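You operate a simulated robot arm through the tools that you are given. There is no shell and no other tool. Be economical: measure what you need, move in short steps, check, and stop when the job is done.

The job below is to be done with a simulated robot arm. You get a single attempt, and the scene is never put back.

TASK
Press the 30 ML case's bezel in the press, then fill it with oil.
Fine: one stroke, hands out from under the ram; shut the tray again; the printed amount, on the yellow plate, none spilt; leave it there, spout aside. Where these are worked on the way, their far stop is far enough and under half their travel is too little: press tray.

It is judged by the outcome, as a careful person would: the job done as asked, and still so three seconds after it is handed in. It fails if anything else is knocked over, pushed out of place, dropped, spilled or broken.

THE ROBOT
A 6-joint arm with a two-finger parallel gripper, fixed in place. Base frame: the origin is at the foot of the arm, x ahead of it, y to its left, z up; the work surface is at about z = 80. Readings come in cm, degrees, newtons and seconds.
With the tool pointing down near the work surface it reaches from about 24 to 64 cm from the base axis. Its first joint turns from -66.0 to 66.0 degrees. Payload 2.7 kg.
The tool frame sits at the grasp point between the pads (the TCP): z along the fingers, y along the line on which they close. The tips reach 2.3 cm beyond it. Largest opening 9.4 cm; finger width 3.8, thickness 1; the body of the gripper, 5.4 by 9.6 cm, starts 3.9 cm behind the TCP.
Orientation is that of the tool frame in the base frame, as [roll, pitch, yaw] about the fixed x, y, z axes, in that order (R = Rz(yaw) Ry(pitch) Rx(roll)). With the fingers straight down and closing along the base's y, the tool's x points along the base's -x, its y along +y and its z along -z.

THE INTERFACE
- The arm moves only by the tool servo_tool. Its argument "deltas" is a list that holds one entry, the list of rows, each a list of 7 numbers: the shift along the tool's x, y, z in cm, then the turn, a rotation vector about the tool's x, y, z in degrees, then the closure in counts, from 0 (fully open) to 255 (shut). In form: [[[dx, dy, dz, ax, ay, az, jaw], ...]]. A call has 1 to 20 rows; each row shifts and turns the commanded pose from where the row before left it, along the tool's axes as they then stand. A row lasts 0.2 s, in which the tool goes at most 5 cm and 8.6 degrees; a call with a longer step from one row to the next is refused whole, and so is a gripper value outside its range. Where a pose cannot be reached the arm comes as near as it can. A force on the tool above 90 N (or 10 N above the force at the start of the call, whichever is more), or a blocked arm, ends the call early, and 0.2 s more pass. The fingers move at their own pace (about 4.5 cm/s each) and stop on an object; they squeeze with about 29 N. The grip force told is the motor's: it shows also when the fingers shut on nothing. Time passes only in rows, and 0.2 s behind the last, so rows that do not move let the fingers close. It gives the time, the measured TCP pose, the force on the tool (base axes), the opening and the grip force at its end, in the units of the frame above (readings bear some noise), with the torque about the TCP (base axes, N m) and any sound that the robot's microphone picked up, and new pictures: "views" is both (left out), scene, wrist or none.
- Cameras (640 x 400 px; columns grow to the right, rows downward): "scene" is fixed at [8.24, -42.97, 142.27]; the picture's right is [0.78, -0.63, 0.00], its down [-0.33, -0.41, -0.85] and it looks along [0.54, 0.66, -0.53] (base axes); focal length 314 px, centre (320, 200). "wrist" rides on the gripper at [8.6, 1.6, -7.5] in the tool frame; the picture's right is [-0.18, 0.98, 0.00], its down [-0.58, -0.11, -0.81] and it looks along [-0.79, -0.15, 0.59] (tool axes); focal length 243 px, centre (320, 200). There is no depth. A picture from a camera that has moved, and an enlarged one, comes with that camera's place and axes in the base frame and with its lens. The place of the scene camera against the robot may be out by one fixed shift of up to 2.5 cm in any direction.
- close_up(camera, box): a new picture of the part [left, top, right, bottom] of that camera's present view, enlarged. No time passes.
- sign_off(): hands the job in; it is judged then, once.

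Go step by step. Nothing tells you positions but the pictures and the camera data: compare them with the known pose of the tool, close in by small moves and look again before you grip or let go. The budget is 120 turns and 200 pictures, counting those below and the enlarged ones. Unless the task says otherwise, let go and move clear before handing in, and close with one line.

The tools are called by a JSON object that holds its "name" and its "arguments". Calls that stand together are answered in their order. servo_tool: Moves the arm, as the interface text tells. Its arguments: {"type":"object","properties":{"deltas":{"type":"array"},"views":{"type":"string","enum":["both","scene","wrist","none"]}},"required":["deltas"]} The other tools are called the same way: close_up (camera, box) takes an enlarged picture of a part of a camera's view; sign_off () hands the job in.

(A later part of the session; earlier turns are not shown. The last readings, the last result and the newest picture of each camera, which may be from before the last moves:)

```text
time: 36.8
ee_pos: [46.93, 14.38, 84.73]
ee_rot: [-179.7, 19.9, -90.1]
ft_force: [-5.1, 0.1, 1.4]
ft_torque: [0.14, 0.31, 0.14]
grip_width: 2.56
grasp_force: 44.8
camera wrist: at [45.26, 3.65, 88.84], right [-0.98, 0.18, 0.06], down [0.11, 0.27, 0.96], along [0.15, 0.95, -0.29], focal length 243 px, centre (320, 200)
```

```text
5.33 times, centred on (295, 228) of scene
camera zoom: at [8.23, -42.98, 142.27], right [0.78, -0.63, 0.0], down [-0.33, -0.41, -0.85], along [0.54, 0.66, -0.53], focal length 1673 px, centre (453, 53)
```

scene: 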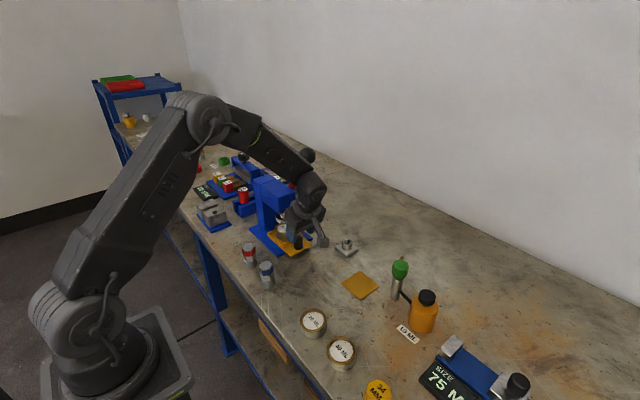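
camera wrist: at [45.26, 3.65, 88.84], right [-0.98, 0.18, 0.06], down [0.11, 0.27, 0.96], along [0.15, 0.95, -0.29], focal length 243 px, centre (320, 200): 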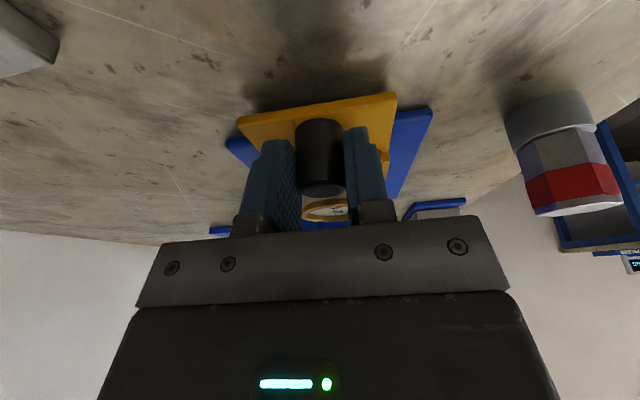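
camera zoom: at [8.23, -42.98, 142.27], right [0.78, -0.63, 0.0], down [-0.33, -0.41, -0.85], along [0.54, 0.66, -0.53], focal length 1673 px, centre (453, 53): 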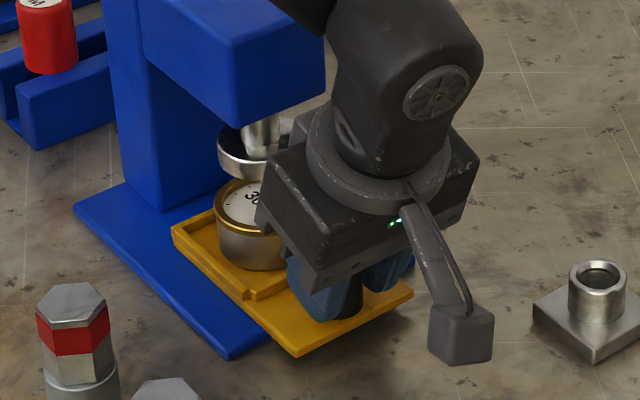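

{"name": "servo_tool", "arguments": {"deltas": [[[0.56, 0, -0.205, 0, 0, 0, 255], [0.75, 0, -0.274, 0, 0, 0, 255], [0.75, 0, -0.274, 0, 0, 0, 255], [0.75, 0, -0.274, 0, 0, 0, 255], [0.75, 0, -0.274, 0, 0, 0, 255], [0, 0, 0, 0, 0, 0, 255]]], "views": "scene"}}

{"name": "close_up", "arguments": {"camera": "scene", "box": [250, 190, 340, 265]}}

```text
time: 38.2
ee_pos: [46.99, 10.49, 84.76]
ee_rot: [-179.6, 19.8, -90.1]
ft_force: [-4.0, 0.3, 2.4]
ft_torque: [0.42, 0.82, 0.15]
grip_width: 2.55
grasp_force: 44.7
```

scene: 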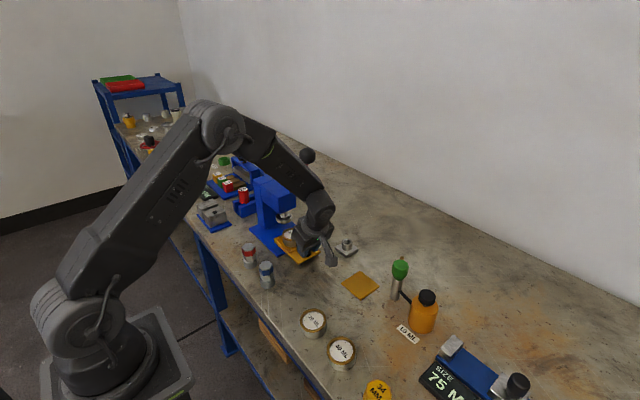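

```text
5.33 times, centred on (295, 228) of scene
camera zoom: at [8.23, -42.98, 142.27], right [0.78, -0.63, 0.0], down [-0.33, -0.41, -0.85], along [0.54, 0.66, -0.53], focal length 1673 px, centre (453, 53)
```

zoom: 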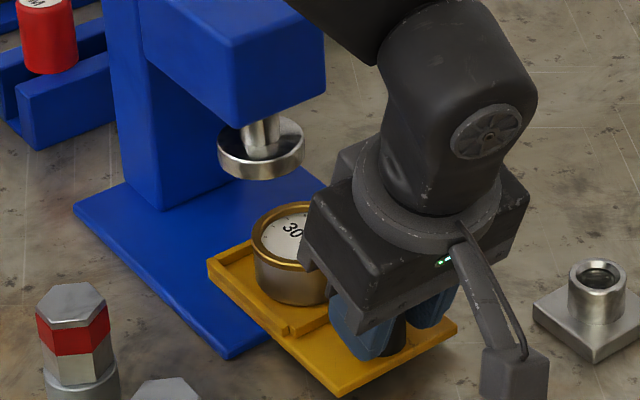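

{"name": "servo_tool", "arguments": {"deltas": [[[0.56, 0, -0.205, 0, 0, 0, 255], [0.56, 0, -0.205, 0, 0, 0, 255], [0.56, 0, -0.205, 0, 0, 0, 255], [0.56, 0, -0.205, 0, 0, 0, 255], [0.56, 0, -0.205, 0, 0, 0, 255], [0, 0, 0, 0, 0, 0, 255]]], "views": "none"}}

{"name": "close_up", "arguments": {"camera": "scene", "box": [250, 190, 340, 265]}}

```text
time: 39.6
ee_pos: [46.96, 7.52, 84.76]
ee_rot: [-179.7, 19.8, -90.1]
ft_force: [5.7, 0.8, -7.5]
ft_torque: [0.62, 0.67, 0.01]
grip_width: 2.56
grasp_force: 45.4
```

```text
5.33 times, centred on (295, 228) of scene
camera zoom: at [8.27, -42.97, 142.26], right [0.78, -0.63, 0.0], down [-0.33, -0.41, -0.85], along [0.54, 0.66, -0.53], focal length 1673 px, centre (453, 53)
```

zoom: 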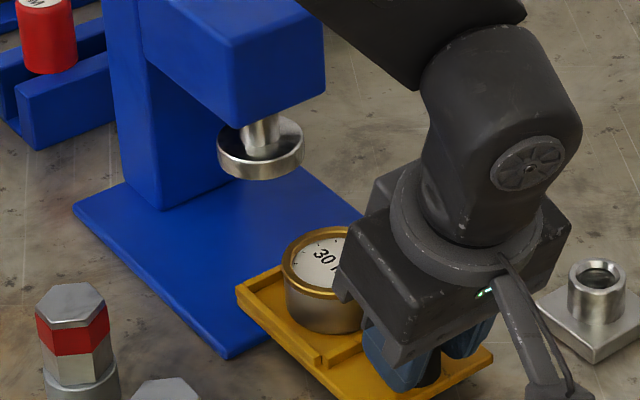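

{"name": "servo_tool", "arguments": {"deltas": [[[0.47, 0, -0.171, 0, 0, 0, 255], [0.47, 0, -0.171, 0, 0, 0, 255], [0.47, 0, -0.171, 0, 0, 0, 255], [0.47, 0, -0.171, 0, 0, 0, 255], [0.47, 0, -0.171, 0, 0, 0, 255], [0, 0, 0, 0, 0, 0, 255]]], "views": "none"}}

{"name": "close_up", "arguments": {"camera": "scene", "box": [250, 190, 340, 265]}}

```text
time: 41.0
ee_pos: [46.89, 5.12, 84.78]
ee_rot: [-179.6, 19.8, -90.0]
ft_force: [3.7, 0.3, 0.8]
ft_torque: [-0.35, 0.82, 0.02]
grip_width: 2.56
grasp_force: 45.1
```

```text
5.33 times, centred on (295, 228) of scene
camera zoom: at [8.25, -42.97, 142.27], right [0.78, -0.63, 0.0], down [-0.33, -0.41, -0.85], along [0.54, 0.66, -0.53], focal length 1673 px, centre (453, 53)
```

zoom: 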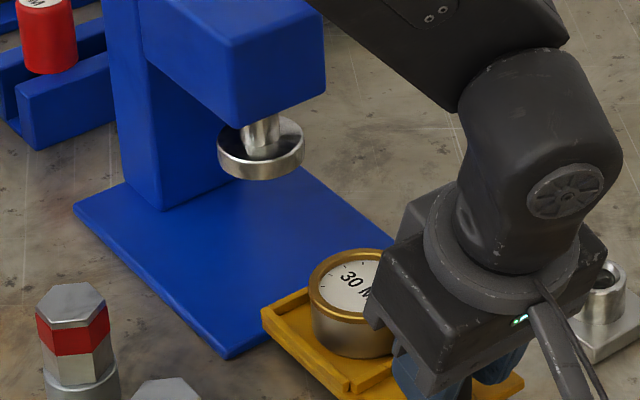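

{"name": "servo_tool", "arguments": {"deltas": [[[0.28, 0, -0.103, 0, 0, 0, 255], [0.28, 0, -0.103, 0, 0, 0, 255], [0.28, 0, -0.103, 0, 0, 0, 255], [0.28, 0, -0.103, 0, 0, 0, 255], [0.28, 0, -0.103, 0, 0, 0, 255], [0, 0, 0, 0, 0, 0, 255]]], "views": "none"}}

{"name": "close_up", "arguments": {"camera": "scene", "box": [250, 190, 340, 265]}}

```text
time: 42.4
ee_pos: [46.93, 3.73, 84.72]
ee_rot: [-179.7, 19.8, -90.1]
ft_force: [3.3, 1.6, 7.0]
ft_torque: [0.24, 0.76, 0.02]
grip_width: 2.57
grasp_force: 45.3
```

```text
5.33 times, centred on (295, 228) of scene
camera zoom: at [8.24, -42.97, 142.27], right [0.78, -0.63, 0.0], down [-0.33, -0.41, -0.85], along [0.54, 0.66, -0.53], focal length 1673 px, centre (453, 53)
```

zoom: 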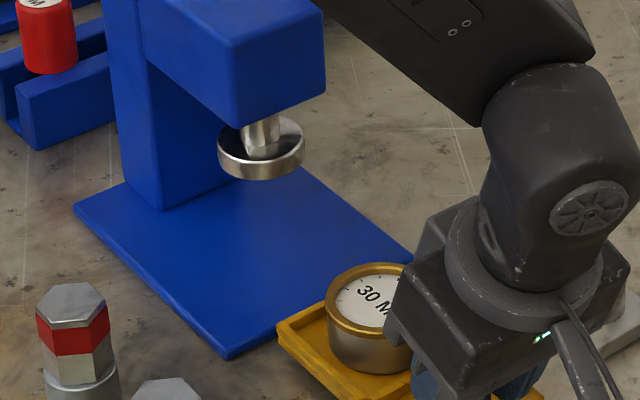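

{"name": "servo_tool", "arguments": {"deltas": [[[0, 0, 0, 0, 0, 0, 150], [0, 0, 0, 0, 0, 0, 120], [0, 0, 0, 0, 0, 0, 120], [0, 0, -1.5, 0, 0, 0, 120], [0, 0, -3, 0, 0, 0, 120], [0, 0, -3, 0, 0, 0, 60], [0, 0, -3, 0, 0, 0, 0], [0, 0, 0, 0, 7, 0, 0], [0, 0, 0, 0, 7, 0, 0], [0, 0, 0, 0, 6, 0, 0], [0, 0, 0, 0, 0, 0, 0]]]}}

{"name": "close_up", "arguments": {"camera": "wrist", "box": [220, 20, 420, 220]}}

{"name": "close_up", "arguments": {"camera": "scene", "box": [260, 200, 350, 275]}}

```text
time: 44.8
ee_pos: [46.9, 0.22, 94.61]
ee_rot: [-179.6, -0.1, -90.1]
ft_force: [0.6, -0.3, 0.0]
ft_torque: [-0.01, -0.01, 0.01]
grip_width: 9.39
grasp_force: 0.0
camera wrist: at [45.16, -8.59, 102.09], right [-0.98, 0.19, -0.01], down [0.11, 0.58, 0.81], along [0.15, 0.79, -0.59], focal length 243 px, centre (320, 200)
```

scene: 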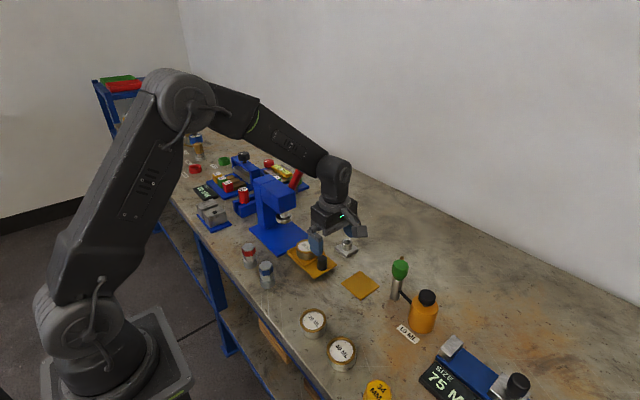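
wrist: 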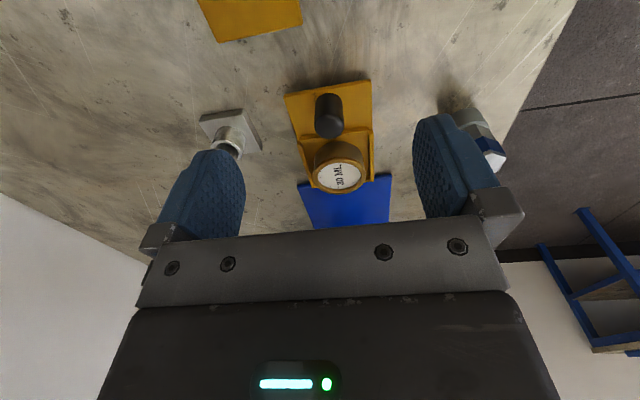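

```text
2.00 times, centred on (320, 120) of wrist
camera zoom: at [45.16, -8.59, 102.09], right [-0.98, 0.19, -0.01], down [0.11, 0.58, 0.81], along [0.15, 0.79, -0.59], focal length 485 px, centre (320, 360)
```

zoom: 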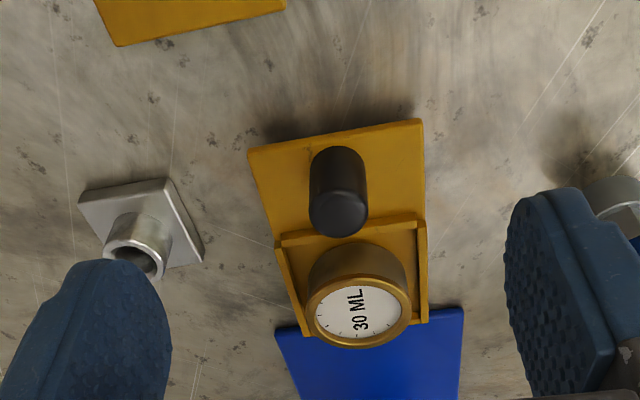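

```text
5.33 times, centred on (305, 238) of scene
camera zoom: at [8.24, -42.97, 142.27], right [0.78, -0.63, 0.0], down [-0.33, -0.41, -0.85], along [0.54, 0.66, -0.53], focal length 1673 px, centre (400, 0)
```

zoom: 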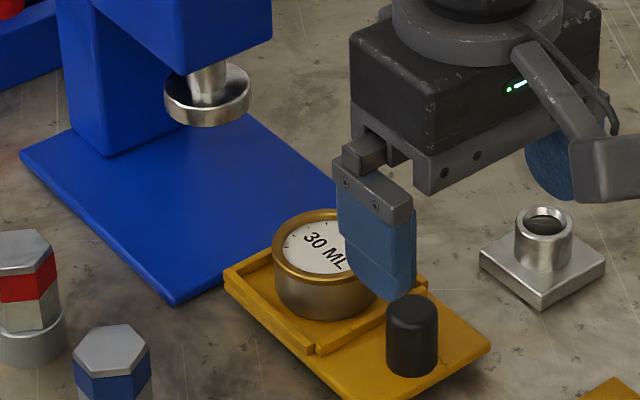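

{"name": "servo_tool", "arguments": {"deltas": [[[0, 0, 0, 0, -5, 0, 0], [0, 0, 0, 0, -5, 0, 0], [-3.3, 0, 1.1, 0, 0, 0, 0], [-3.4, 0, 1.6, 0, 0, 0, 0], [-3.4, 0, 1.7, 0, 0, 0, 0], [0, 0, 0, 0, 0, 0, 0]]]}}

{"name": "close_up", "arguments": {"camera": "scene", "box": [240, 180, 350, 275]}}

```text
time: 46.2
ee_pos: [46.99, 10.64, 91.89]
ee_rot: [-179.7, 10.0, -90.1]
ft_force: [-0.4, 0.0, 0.0]
ft_torque: [0.0, -0.04, 0.0]
grip_width: 9.39
grasp_force: 0.0
camera wrist: at [45.21, 0.91, 97.8], right [-0.98, 0.18, 0.03], down [0.11, 0.43, 0.9], along [0.15, 0.88, -0.45], focal length 243 px, centre (320, 200)
```

scene: 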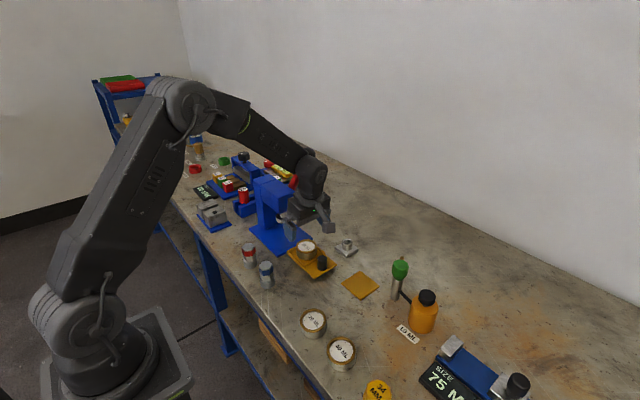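
wrist: 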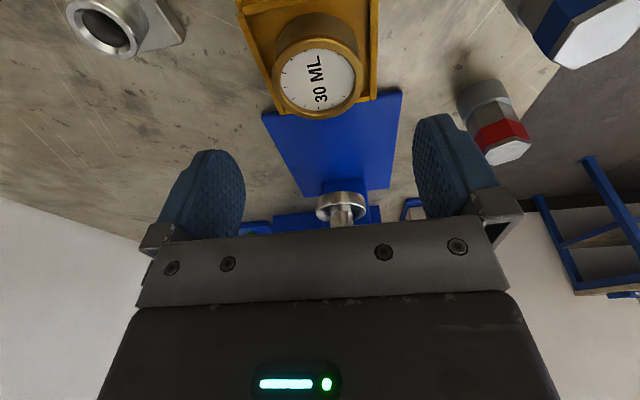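

```text
4.21 times, centred on (295, 228) of scene
camera zoom: at [8.24, -42.97, 142.27], right [0.78, -0.63, 0.0], down [-0.33, -0.41, -0.85], along [0.54, 0.66, -0.53], focal length 1321 px, centre (425, 84)
```

zoom: 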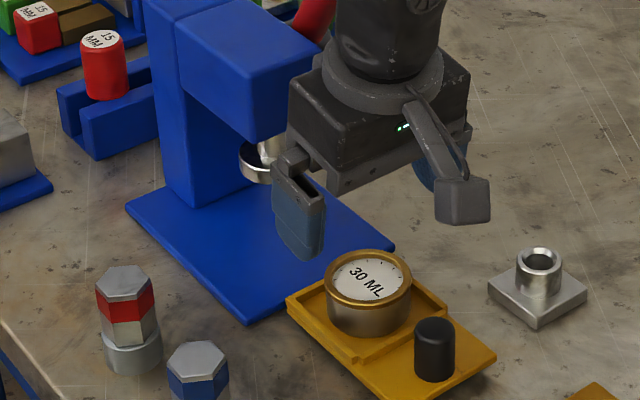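

{"name": "servo_tool", "arguments": {"deltas": [[[0.25, 0.06, 2.4, 0, 0, 0, 0], [0.25, 0, 2.4, 0, 0, 0, 0], [0.25, 0, 2.08, 0, 0, 0, 0], [0, 0, 0, 0, 0, 0, 0]]], "views": "wrist"}}

{"name": "close_up", "arguments": {"camera": "scene", "box": [270, 200, 350, 275]}}

```text
time: 47.2
ee_pos: [46.85, 11.18, 85.14]
ee_rot: [-179.6, 9.8, -90.0]
ft_force: [-0.5, 0.5, -0.3]
ft_torque: [-0.02, -0.02, 0.01]
grip_width: 9.38
grasp_force: 0.0
camera wrist: at [45.18, 1.33, 90.97], right [-0.98, 0.18, 0.03], down [0.1, 0.43, 0.9], along [0.15, 0.88, -0.44], focal length 243 px, centre (320, 200)
```

wrist: 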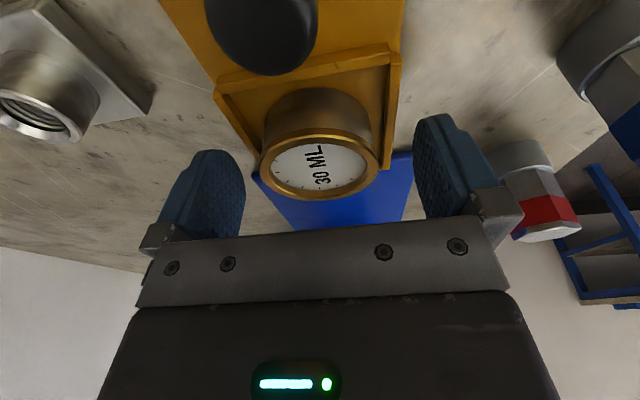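

```text
5.33 times, centred on (310, 238) of scene
camera zoom: at [8.24, -42.97, 142.27], right [0.78, -0.63, 0.0], down [-0.33, -0.41, -0.85], along [0.54, 0.66, -0.53], focal length 1673 px, centre (373, 0)
```

zoom: 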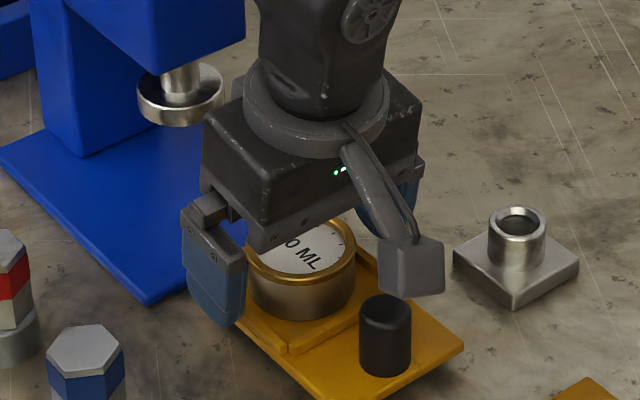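

{"name": "servo_tool", "arguments": {"deltas": [[[0, 0, 0, 0, 0, 0, 60], [0, 0, 0, 0, 0, 0, 90], [0, 0, 0, 0, 0, 0, 255], [0, 0, 0, 0, 0, 0, 255], [0, 0, 0, 0, 0, 0, 255], [0, 0, 0, 0, 0, 0, 255]]], "views": "wrist"}}

```text
time: 48.6
ee_pos: [46.97, 11.11, 85.09]
ee_rot: [-179.5, 9.9, -90.2]
ft_force: [0.1, 0.4, 0.0]
ft_torque: [-0.01, 0.03, 0.02]
grip_width: 5.53
grasp_force: 28.8
camera wrist: at [45.17, 1.31, 90.99], right [-0.98, 0.18, 0.03], down [0.1, 0.43, 0.9], along [0.15, 0.88, -0.45], focal length 243 px, centre (320, 200)
```

wrist: 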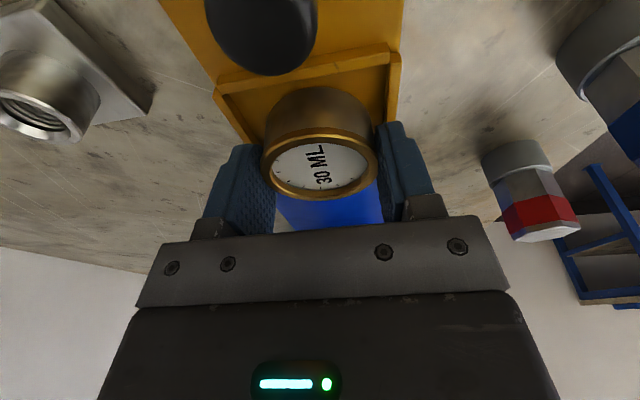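

{"name": "servo_tool", "arguments": {"deltas": [[[-0.087, 0, -0.49, 0, 0, 0, 255], [-0.174, 0, -0.985, 0, 0, 0, 255], [-0.26, 0, -1.48, 0, 0, 0, 255], [-0.35, 0, -1.97, 0, 0, 0, 255], [-0.35, 0, -1.97, 0, 0, 0, 255], [0, 0, 0, 0, 0, 0, 255]]]}}

{"name": "close_up", "arguments": {"camera": "scene", "box": [250, 180, 350, 275]}}

```text
time: 50.0
ee_pos: [47.05, 11.26, 92.14]
ee_rot: [-179.7, 9.9, -90.1]
ft_force: [0.7, -0.2, -3.0]
ft_torque: [-0.05, -0.02, 0.03]
grip_width: 5.54
grasp_force: 28.6
camera wrist: at [45.17, 1.42, 98.04], right [-0.98, 0.18, 0.03], down [0.11, 0.43, 0.89], along [0.15, 0.88, -0.45], focal length 243 px, centre (320, 200)
```

scene: 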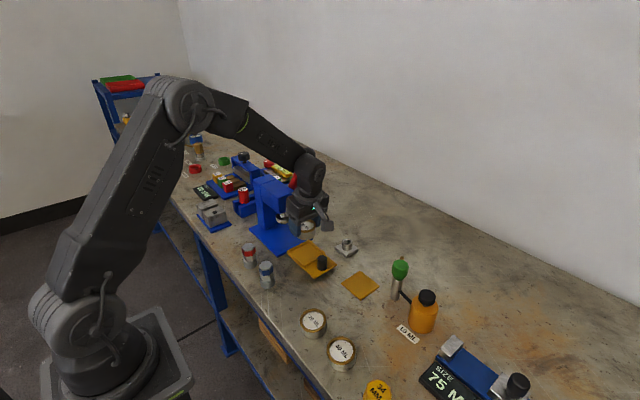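
wrist: 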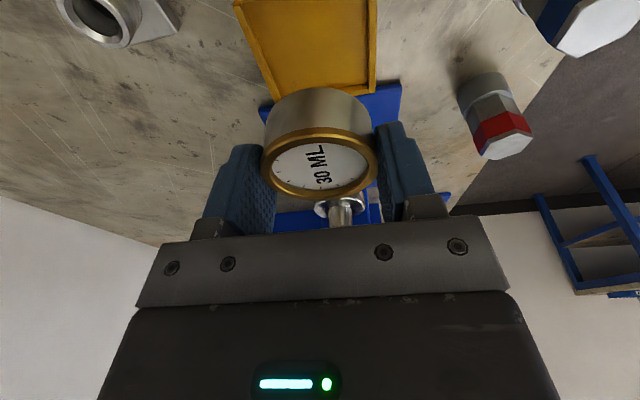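

```text
4.21 times, centred on (300, 228) of scene
camera zoom: at [8.24, -42.97, 142.27], right [0.78, -0.63, 0.0], down [-0.33, -0.41, -0.85], along [0.54, 0.66, -0.53], focal length 1321 px, centre (404, 84)
```

zoom: 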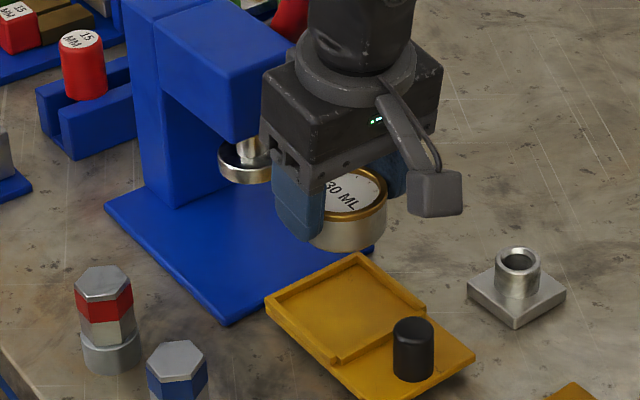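

{"name": "servo_tool", "arguments": {"deltas": [[[-0.52, 0, -2.95, 0, 0, 0, 255], [-0.52, 0, -2.95, 0, 0, 0, 255], [-0.52, 0, -2.95, 0, 0, 0, 255], [-0.52, 0, -2.95, 0, 0, 0, 255], [2.71, 0, -0.48, 0, 0, 0, 255], [2.71, 0, -0.48, 0, 0, 0, 255], [2.71, 0, -0.48, 0, 0, 0, 255], [2.71, 0, -0.48, 0, 0, 0, 255], [0, 0, 0, 1.43, 0, 8.08, 255], [0, 0, 0, 1.43, 0, 8.08, 255], [0, 0, 0, 1.43, 0, 8.08, 255], [0, 0, 0, 1.43, 0, 8.08, 255], [0, 0, 0, 1.43, 0, 8.08, 255], [0, 0, 0, 1.43, 0, 8.08, 255], [0, 0, 0, 1.43, 0, 8.08, 255], [0, 0, 0, 1.43, 0, 8.08, 255], [0, 0, 0, 1.43, 0, 8.08, 255], [0, 0, 0, 1.43, 0, 8.08, 255], [0, 0, 0, 1.42, 0, 8.06, 255], [0, 0, 0, 0, 0, 0, 255]]]}}

{"name": "close_up", "arguments": {"camera": "wrist", "box": [120, 0, 420, 190]}}

{"name": "close_up", "arguments": {"camera": "scene", "box": [330, 240, 450, 350]}}

```text
time: 54.2
ee_pos: [46.78, 0.24, 104.18]
ee_rot: [-180.0, 10.4, 179.6]
ft_force: [0.6, 0.6, -2.1]
ft_torque: [-0.02, 0.03, -0.02]
grip_width: 5.5
grasp_force: 29.3
camera wrist: at [36.86, 1.89, 109.91], right [0.19, 0.98, 0.03], down [0.43, -0.11, 0.9], along [0.88, -0.16, -0.44], focal length 243 px, centre (320, 200)
```

scene: 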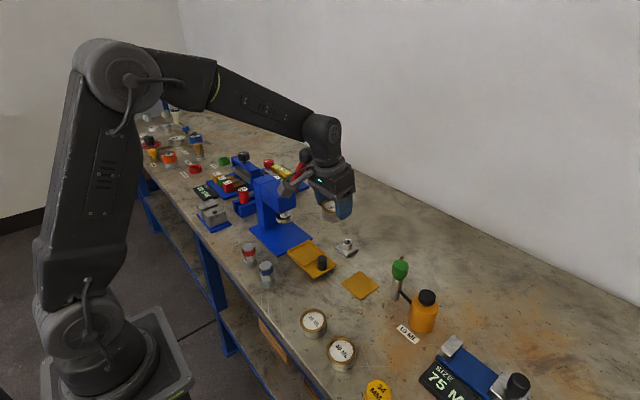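
wrist: 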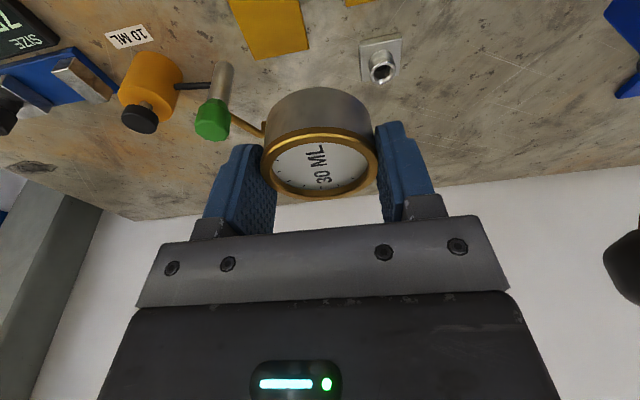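

```text
2.11 times, centred on (270, 95) of wrist
camera zoom: at [36.86, 1.89, 109.91], right [0.19, 0.98, 0.03], down [0.43, -0.11, 0.9], along [0.88, -0.16, -0.44], focal length 511 px, centre (425, 421)
```

zoom: 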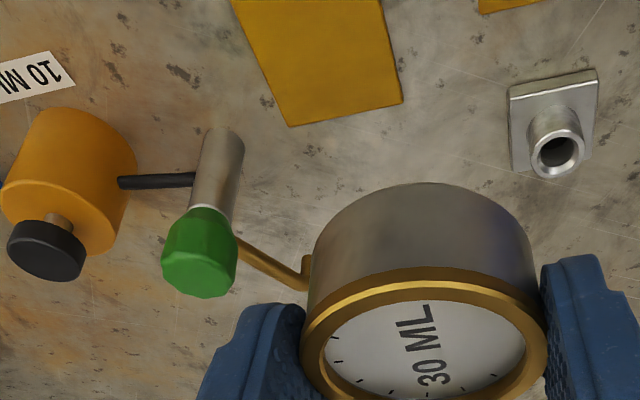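

```text
3.64 times, centred on (390, 295) of scene
camera zoom: at [8.24, -42.97, 142.27], right [0.78, -0.63, 0.0], down [-0.33, -0.41, -0.85], along [0.54, 0.66, -0.53], focal length 1141 px, centre (66, -146)
```

zoom: 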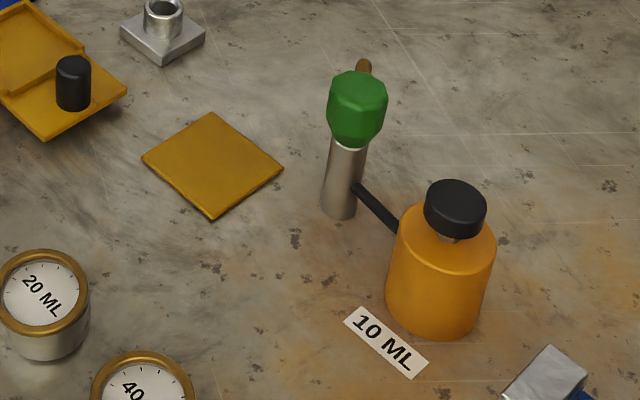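

{"name": "servo_tool", "arguments": {"deltas": [[[-1.55, -2.02, 0.27, 0, 0, 0, 255], [-1.55, -2.02, 0.27, 0, 0, 0, 255], [-1.5, -2.0, 0.27, 0, 0, 0, 255], [0.56, 0, 3.2, 0, 0, 0, 255], [0.56, 0, 3.2, 0, 0, 0, 255], [0.56, 0, 3.2, 0, 0, 0, 255], [0.56, 0, 3.2, 0, 0, 0, 255], [0, 0, 0, 0, 0, 0, 255]]]}}

{"name": "close_up", "arguments": {"camera": "scene", "box": [320, 220, 450, 330]}}

```text
time: 56.0
ee_pos: [51.48, -5.88, 91.26]
ee_rot: [-179.9, 10.3, 179.6]
ft_force: [0.8, 0.0, -1.3]
ft_torque: [0.01, -0.03, -0.01]
grip_width: 5.52
grasp_force: 28.8
camera wrist: at [41.59, -4.23, 96.92], right [0.19, 0.98, 0.03], down [0.43, -0.11, 0.9], along [0.89, -0.16, -0.44], focal length 243 px, centre (320, 200)
```

scene: 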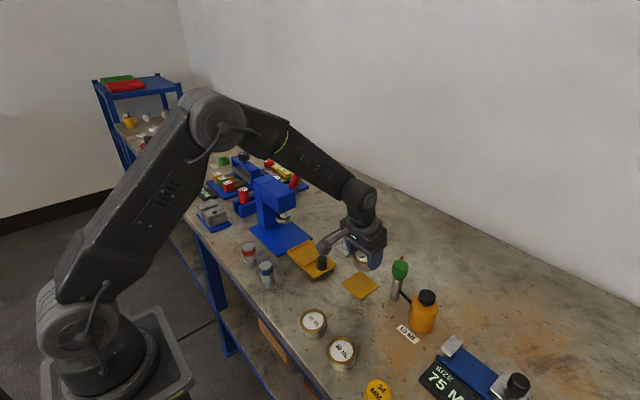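
wrist: 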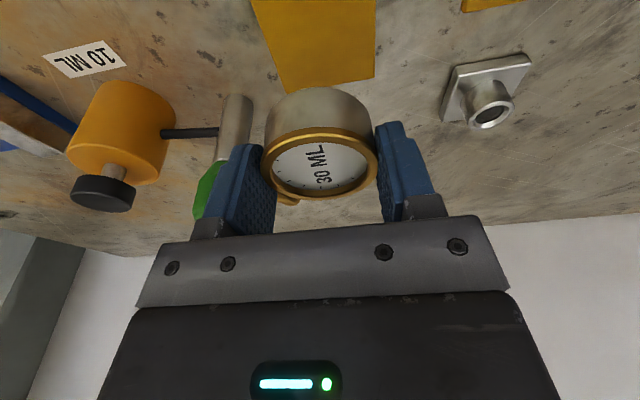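

```text
3.64 times, centred on (385, 275) of scene
camera zoom: at [8.24, -42.98, 142.27], right [0.78, -0.63, 0.0], down [-0.33, -0.41, -0.85], along [0.54, 0.66, -0.53], focal length 1141 px, centre (84, -73)
```

zoom: 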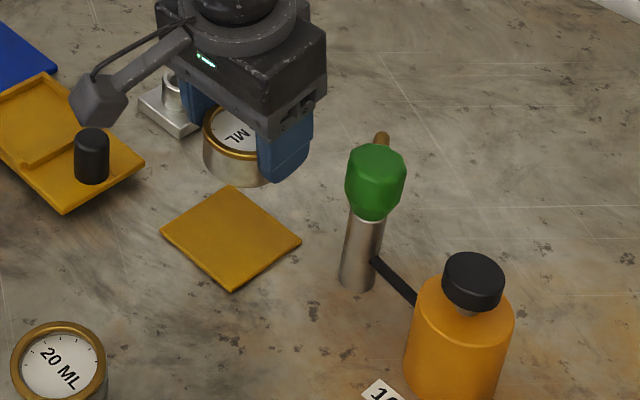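

{"name": "servo_tool", "arguments": {"deltas": [[[0.35, 0, 2, 0, 0, 0, 255], [0.35, 0, 2, 0, 0, 0, 255], [0.3, 0, 1.6, 0, 0, 0, 255], [0, 0, 0, 0, 0, 0, 255]]], "views": "wrist"}}

{"name": "close_up", "arguments": {"camera": "scene", "box": [320, 220, 450, 330]}}

```text
time: 57.0
ee_pos: [51.51, -5.9, 85.43]
ee_rot: [-179.9, 10.4, 179.6]
ft_force: [0.2, 0.1, -2.1]
ft_torque: [0.02, 0.0, 0.03]
grip_width: 5.52
grasp_force: 28.8
camera wrist: at [41.58, -4.23, 91.24], right [0.19, 0.98, 0.03], down [0.43, -0.11, 0.9], along [0.89, -0.16, -0.44], focal length 243 px, centre (320, 200)
```

wrist: 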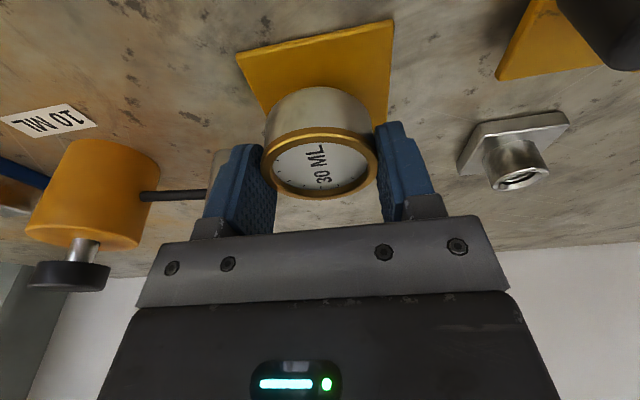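

```text
3.64 times, centred on (385, 275) of scene
camera zoom: at [8.24, -42.98, 142.27], right [0.78, -0.63, 0.0], down [-0.33, -0.41, -0.85], along [0.54, 0.66, -0.53], focal length 1141 px, centre (84, -73)
```

zoom: 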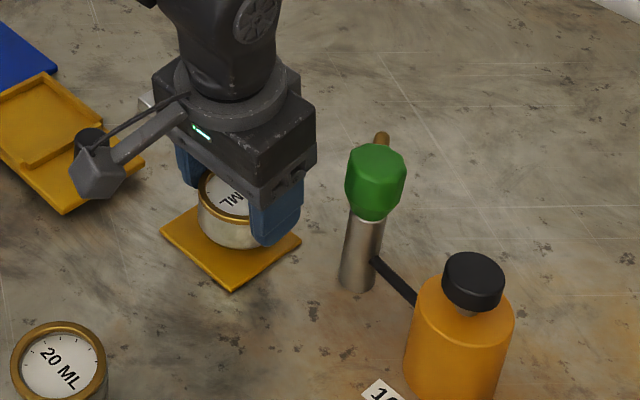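

{"name": "servo_tool", "arguments": {"deltas": [[[0.05, 0, 0.3, 0, 0, 0, 255], [0.05, 0, 0.3, 0, 0, 0, 255], [0.04, 0, 0.25, 0, 0, 0, 255], [0, 0, 0, 0, 0, 0, 255]]], "views": "none"}}

```text
time: 58.0
ee_pos: [51.56, -6.0, 84.56]
ee_rot: [-179.9, 10.4, 179.5]
ft_force: [-0.5, 0.3, -2.0]
ft_torque: [0.01, 0.03, -0.03]
grip_width: 5.52
grasp_force: 28.7
```

{"name": "servo_tool", "arguments": {"deltas": [[[0.03, 0, 0.15, 0, 0, 0, 255], [0.03, 0, 0.15, 0, 0, 0, 255], [0.03, 0, 0.15, 0, 0, 0, 255], [0, 0, 0, 0, 0, 0, 255]]], "views": "wrist"}}

{"name": "close_up", "arguments": {"camera": "scene", "box": [330, 240, 410, 300]}}

```text
time: 59.0
ee_pos: [51.51, -5.97, 84.25]
ee_rot: [-179.9, 10.4, 179.5]
ft_force: [-0.1, -0.6, -2.4]
ft_torque: [-0.02, 0.0, -0.02]
grip_width: 5.52
grasp_force: 28.9
camera wrist: at [41.62, -4.24, 89.98], right [0.19, 0.98, 0.03], down [0.43, -0.11, 0.9], along [0.89, -0.16, -0.44], focal length 243 px, centre (320, 200)
```

wrist: 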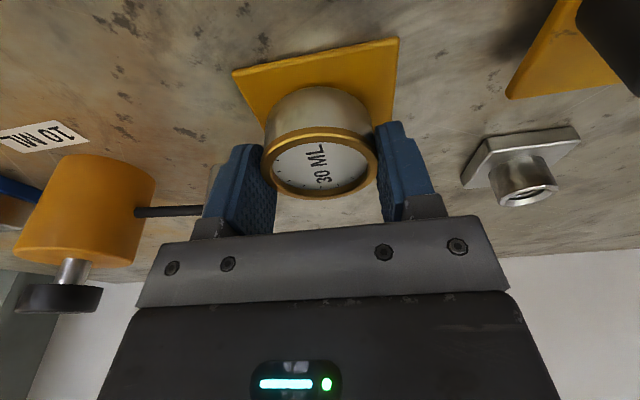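

```text
6.67 times, centred on (370, 270) of scene
camera zoom: at [8.24, -42.98, 142.27], right [0.78, -0.63, 0.0], down [-0.33, -0.41, -0.85], along [0.54, 0.66, -0.53], focal length 2091 px, centre (-13, -267)
```

zoom: 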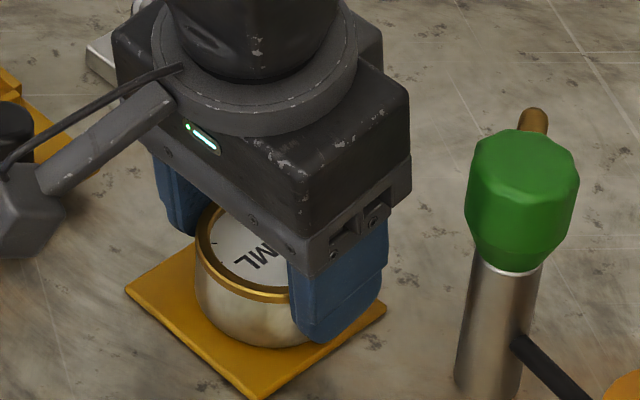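

{"name": "servo_tool", "arguments": {"deltas": [[[0.03, 0, 0.15, 0, 0, 0, 255], [0.03, 0, 0.15, 0, 0, 0, 255], [0, 0, 0, 0, 0, 0, 255]]], "views": "none"}}

{"name": "servo_tool", "arguments": {"deltas": [[[0.02, 0, 0.12, 0, 0, 0, 255], [0.02, 0, 0.12, 0, 0, 0, 255], [0, 0, 0, 0, 0, 0, 255]]], "views": "none"}}

```text
time: 59.8
ee_pos: [51.51, -5.99, 84.0]
ee_rot: [-179.9, 10.5, 179.6]
ft_force: [-6.8, 2.0, 15.6]
ft_torque: [0.24, 0.65, -0.03]
grip_width: 5.51
grasp_force: 28.9
```

```text
time: 60.6
ee_pos: [51.59, -5.88, 83.9]
ee_rot: [-179.9, 10.8, 179.6]
ft_force: [-13.1, 0.6, 38.3]
ft_torque: [0.53, 0.55, 0.14]
grip_width: 5.52
grasp_force: 28.9
```

{"name": "servo_tool", "arguments": {"deltas": [[[-0.03, 0, -0.2, 0, 0, 0, 255], [0, 0, 0, 0, 0, 0, 90], [0, 0, 0, 0, 0, 0, 70], [0, 0, 0, 0, 0, 0, 70]]]}}

{"name": "close_up", "arguments": {"camera": "scene", "box": [330, 240, 410, 300]}}

```text
time: 61.6
ee_pos: [51.59, -5.89, 83.85]
ee_rot: [-179.9, 10.4, 179.5]
ft_force: [0.2, -0.4, -1.0]
ft_torque: [-0.01, 0.01, 0.03]
grip_width: 6.81
grasp_force: 0.1
camera wrist: at [41.61, -4.23, 89.59], right [0.19, 0.98, 0.03], down [0.43, -0.11, 0.9], along [0.88, -0.16, -0.44], focal length 243 px, centre (320, 200)
```

scene: 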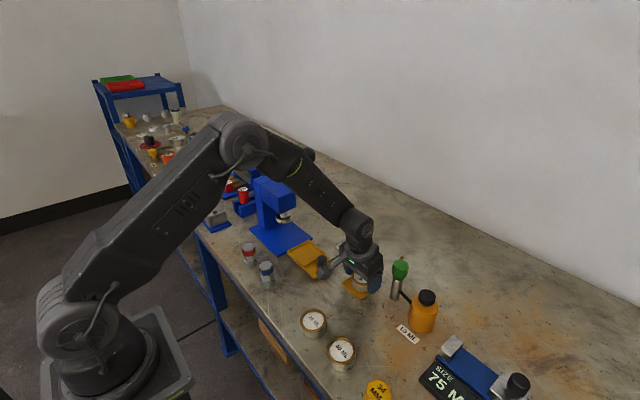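
wrist: 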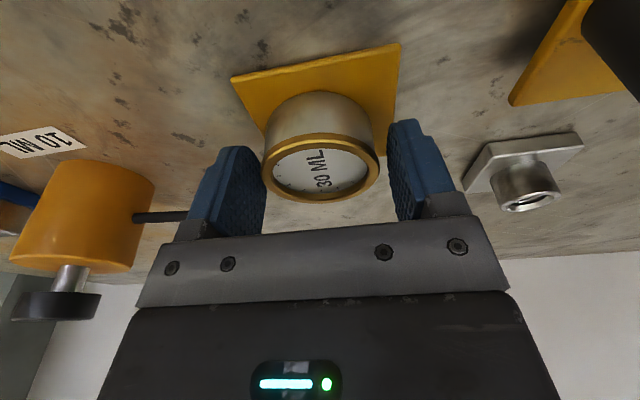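

```text
6.67 times, centred on (370, 270) of scene
camera zoom: at [8.24, -42.97, 142.27], right [0.78, -0.63, 0.0], down [-0.33, -0.41, -0.85], along [0.54, 0.66, -0.53], focal length 2091 px, centre (-13, -267)
```

zoom: 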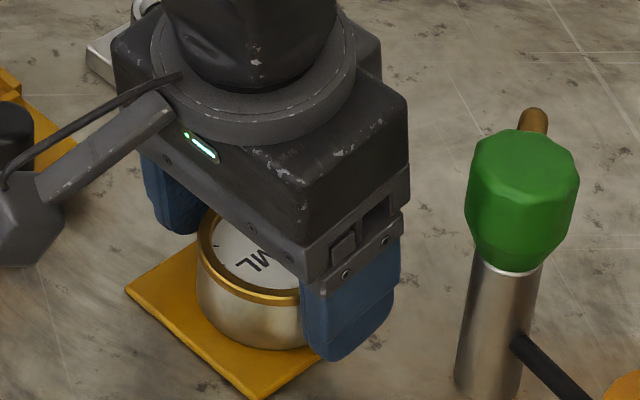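

{"name": "servo_tool", "arguments": {"deltas": [[[-0.17, 0, -1, 0, 0, 0, 70], [-0.35, 0, -2, 0, 0, 0, 70], [-0.5, 0, -3, 0, 0, 0, 70], [-0.5, 0, -3, 0, 0, 0, 70], [-0.5, 0, -3, 0, 0, 0, 70], [-0.5, 0, -3, 0, 0, 0, 30], [0, 0, 0, 0, 5.2, 0, 0], [0, 0, 0, 0, 5.2, 0, 0], [3.5, -1.5, 0, 0, 0, 0, 0], [3.5, -1.5, 0, 0, 0, 0, 0], [3.5, -1.5, 0, 0, 0, 0, 0], [0, 0, 0, 0, 0, 0, 0]]]}}

{"name": "close_up", "arguments": {"camera": "wrist", "box": [200, 40, 420, 220]}}

{"name": "close_up", "arguments": {"camera": "scene", "box": [330, 240, 440, 330]}}

```text
time: 64.2
ee_pos: [40.64, -10.24, 99.11]
ee_rot: [-179.9, 0.0, 179.6]
ft_force: [-0.3, 0.8, -0.4]
ft_torque: [0.03, -0.01, -0.03]
grip_width: 9.41
grasp_force: 0.1
camera wrist: at [32.01, -8.69, 106.55], right [0.19, 0.98, 0.0], down [0.58, -0.11, 0.81], along [0.79, -0.16, -0.59], focal length 243 px, centre (320, 200)
```

scene: 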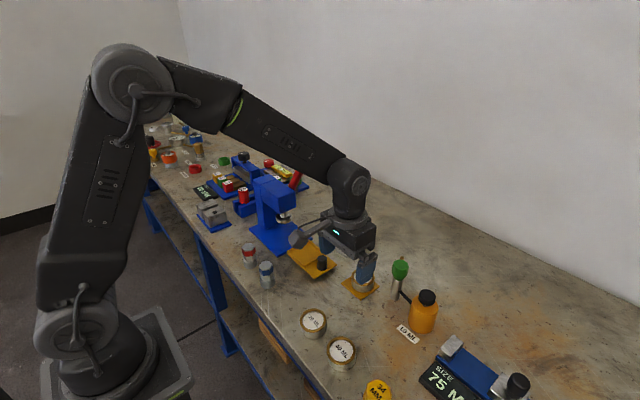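
wrist: 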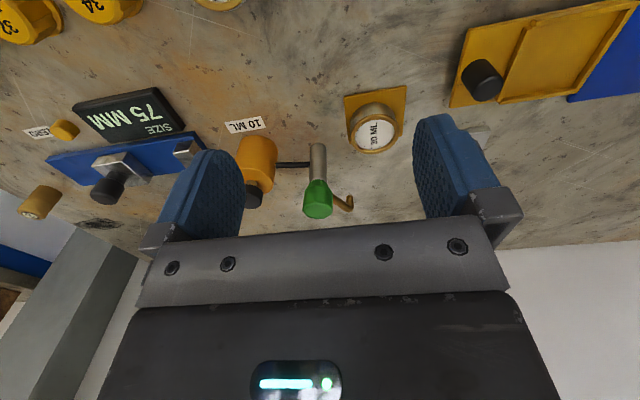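

```text
2.22 times, centred on (310, 130) of wrist
camera zoom: at [32.01, -8.69, 106.55], right [0.19, 0.98, 0.0], down [0.58, -0.11, 0.81], along [0.79, -0.16, -0.59], focal length 539 px, centre (342, 356)
```

zoom: 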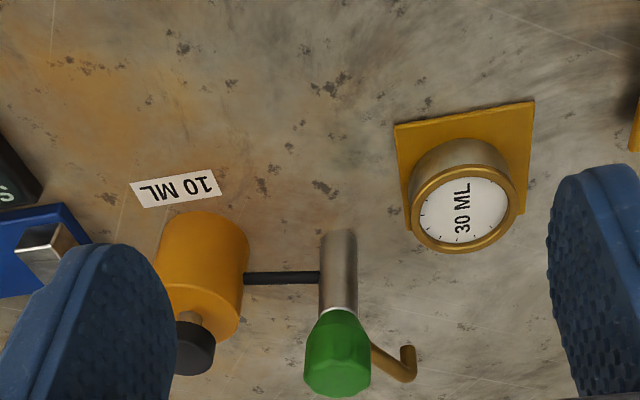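

```text
4.44 times, centred on (385, 285) of scene
camera zoom: at [8.24, -42.98, 142.27], right [0.78, -0.63, 0.0], down [-0.33, -0.41, -0.85], along [0.54, 0.66, -0.53], focal length 1394 px, centre (31, -178)
```

zoom: 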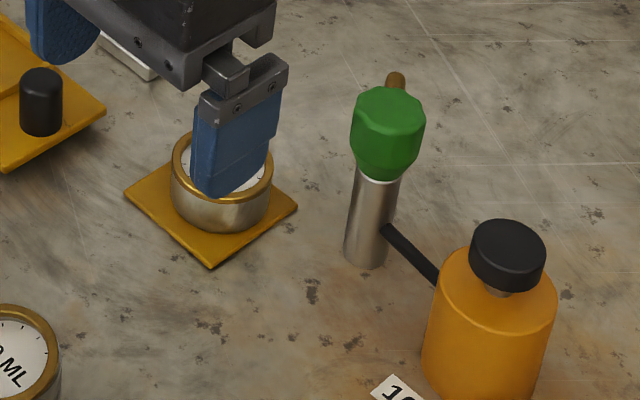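

{"name": "servo_tool", "arguments": {"deltas": [[[-3.0, -0.8, -1, 0, 0, 0, 0], [-3.0, -0.8, 0, 0, 0, 0, 0], [-3.0, -0.8, 0, 0, 0, 0, 0], [-3.0, -0.8, 0, 0, 0, 0, 0], [-2.4, -0.2, 0, 0, 0, 0, 0], [0, 0, 0, 0, 0, 0, 0]]], "views": "wrist"}}

{"name": "close_up", "arguments": {"camera": "wrist", "box": [220, 20, 420, 180]}}

```text
time: 65.6
ee_pos: [55.18, -13.84, 100.03]
ee_rot: [-179.9, 0.0, 179.7]
ft_force: [-0.2, 0.2, -0.2]
ft_torque: [-0.02, 0.01, 0.01]
grip_width: 9.39
grasp_force: 0.0
camera wrist: at [46.5, -12.19, 107.49], right [0.19, 0.98, 0.0], down [0.58, -0.11, 0.81], along [0.79, -0.16, -0.59], focal length 243 px, centre (320, 200)
```

wrist: 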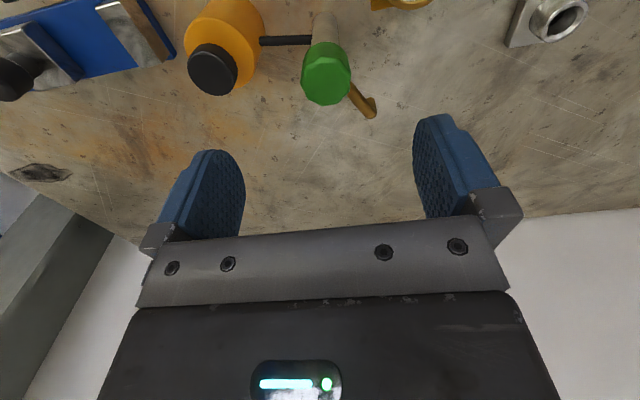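

```text
2.50 times, centred on (320, 100) of wrist
camera zoom: at [46.5, -12.19, 107.49], right [0.19, 0.98, 0.0], down [0.58, -0.11, 0.81], along [0.79, -0.16, -0.59], focal length 606 px, centre (320, 450)
```

zoom: 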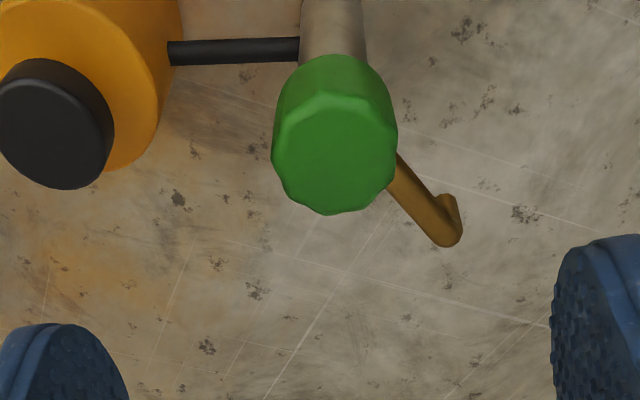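

{"name": "servo_tool", "arguments": {"deltas": [[[0, 0.29, 3, 0, 0, 0, 80], [0, 0, 3, 0, 0, 0, 80], [0, 0, 2.3, 0, 0, 0, 80], [0, 0, 0, 0, 0, 0, 80]]]}}

{"name": "close_up", "arguments": {"camera": "scene", "box": [340, 220, 450, 320]}}

```text
time: 66.6
ee_pos: [55.08, -13.43, 91.67]
ee_rot: [-180.0, 0.0, 179.6]
ft_force: [-0.3, -0.1, 0.4]
ft_torque: [-0.01, 0.02, 0.01]
grip_width: 6.42
grasp_force: 0.1
camera wrist: at [46.44, -11.88, 99.24], right [0.19, 0.98, 0.0], down [0.58, -0.11, 0.81], along [0.79, -0.16, -0.59], focal length 243 px, centre (320, 200)
```

scene: 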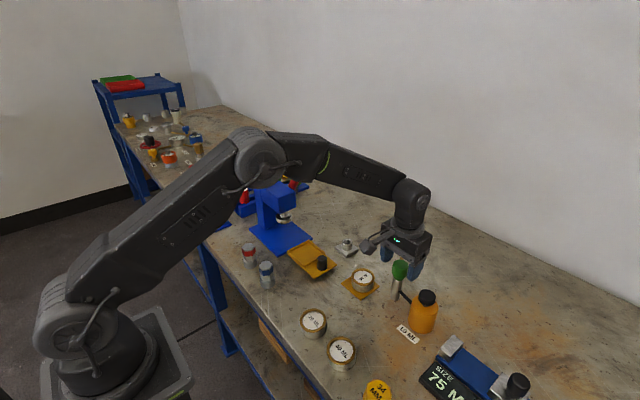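
wrist: 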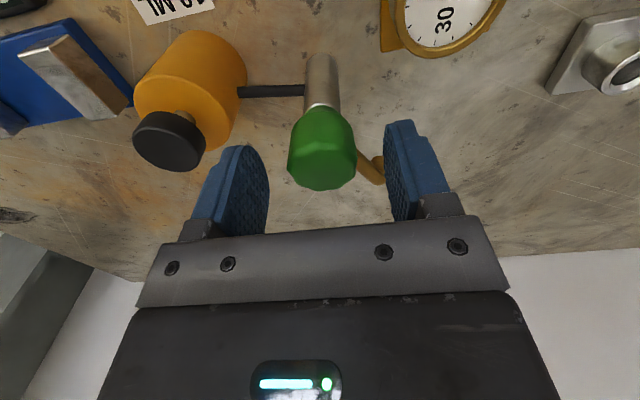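

```text
4.00 times, centred on (395, 270) of scene
camera zoom: at [8.24, -42.97, 142.27], right [0.78, -0.63, 0.0], down [-0.33, -0.41, -0.85], along [0.54, 0.66, -0.53], focal length 1255 px, centre (20, -80)
```

zoom: 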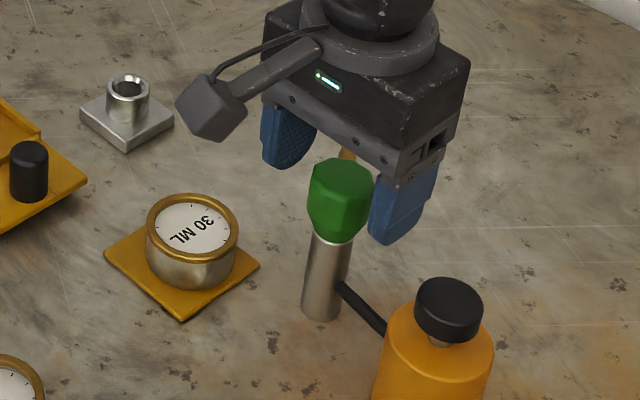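

{"name": "servo_tool", "arguments": {"deltas": [[[0.1, 0, 0.9, 0, 0, 0, 80], [0.05, 0, 0.9, 0, 0, 0, 80], [0, 0, 0, 0, 0, 0, 120], [0, 0, 0, 0, 0, 0, 255], [0, 0, 0, 0, 0, 0, 255], [0, 0, 0, 0, 0, 0, 255]]]}}

{"name": "close_up", "arguments": {"camera": "wrist", "box": [230, 60, 430, 220]}}

```text
time: 68.0
ee_pos: [55.12, -13.48, 90.01]
ee_rot: [-179.9, 0.0, 179.7]
ft_force: [-0.2, 6.4, -0.3]
ft_torque: [0.12, 0.01, 0.05]
grip_width: 3.52
grasp_force: 44.7
camera wrist: at [46.33, -11.84, 97.44], right [0.19, 0.98, 0.0], down [0.58, -0.11, 0.81], along [0.79, -0.15, -0.59], focal length 243 px, centre (320, 200)
```

scene: 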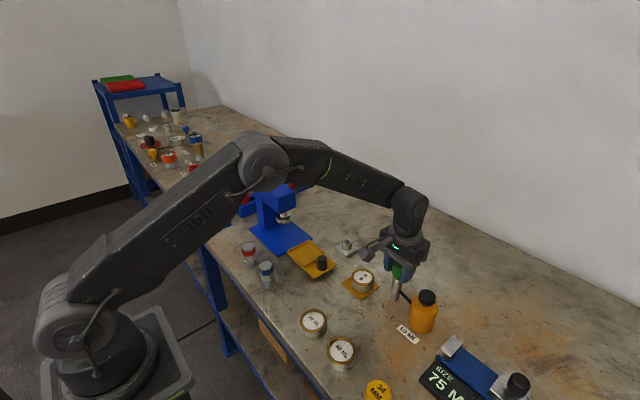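
wrist: 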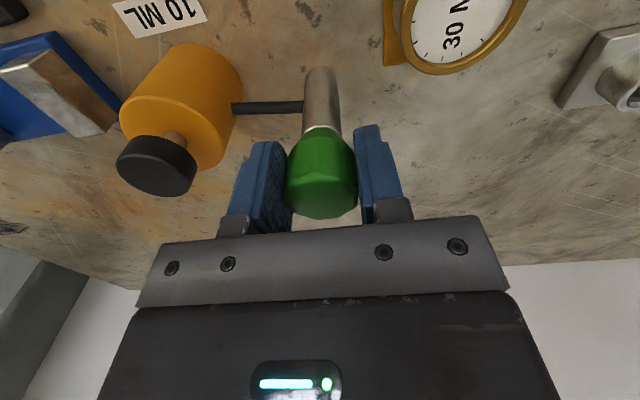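

```text
2.50 times, centred on (330, 140) of wrist
camera zoom: at [46.33, -11.84, 97.44], right [0.19, 0.98, 0.0], down [0.58, -0.11, 0.81], along [0.79, -0.15, -0.59], focal length 606 px, centre (295, 350)
```

zoom: 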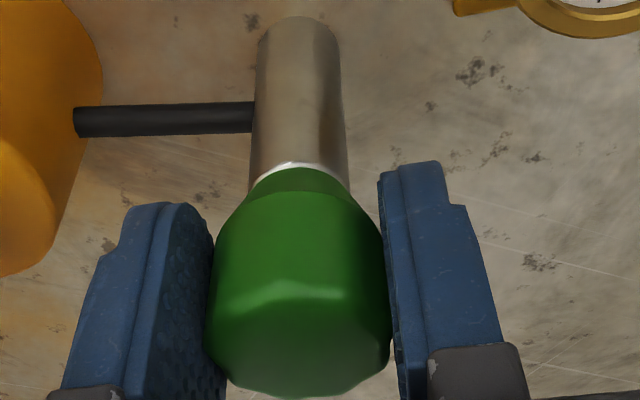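

{"name": "servo_tool", "arguments": {"deltas": [[[0, 0, 0, 0, 0, -6, 255], [0, 0, 0, 0, 0, -6, 255], [0, 0, 0, 0, 0, -6, 255], [0, 0, 0, 0, 0, -6, 255], [0, 0, 0, 0, 0, 0, 255]]]}}

{"name": "close_up", "arguments": {"camera": "scene", "box": [340, 220, 450, 320]}}

```text
time: 69.2
ee_pos: [55.07, -13.68, 89.87]
ee_rot: [-179.8, 0.0, -156.4]
ft_force: [7.4, -9.0, -3.1]
ft_torque: [-0.27, -0.11, -0.07]
grip_width: 3.55
grasp_force: 45.0
camera wrist: at [46.41, -15.67, 97.43], right [-0.23, 0.97, 0.0], down [0.57, 0.14, 0.81], along [0.79, 0.18, -0.59], focal length 243 px, centre (320, 200)
```

scene: 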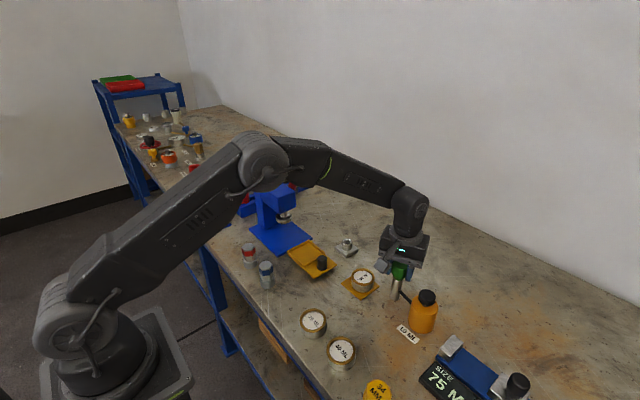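
wrist: 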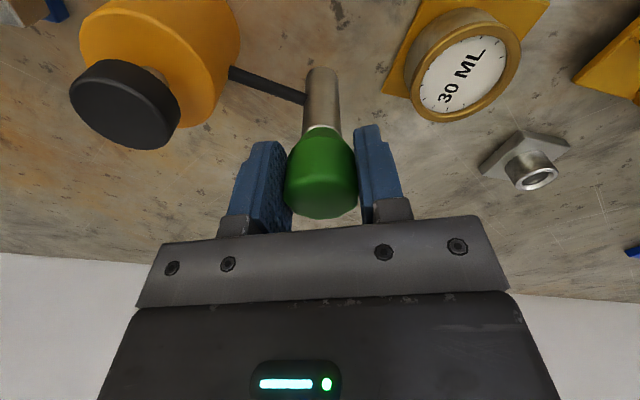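

```text
4.00 times, centred on (395, 270) of scene
camera zoom: at [8.26, -43.0, 142.26], right [0.78, -0.63, 0.0], down [-0.33, -0.41, -0.85], along [0.54, 0.66, -0.53], focal length 1255 px, centre (20, -80)
```

zoom: 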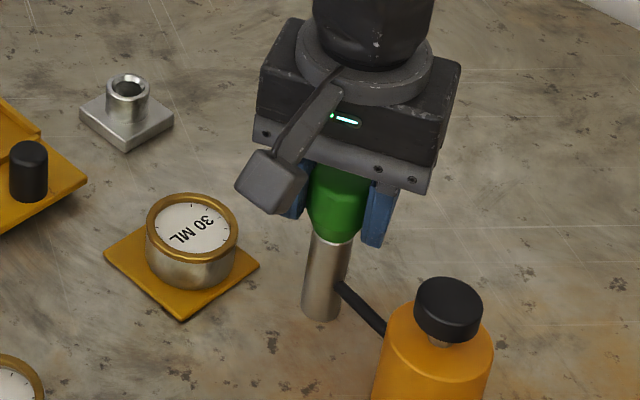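

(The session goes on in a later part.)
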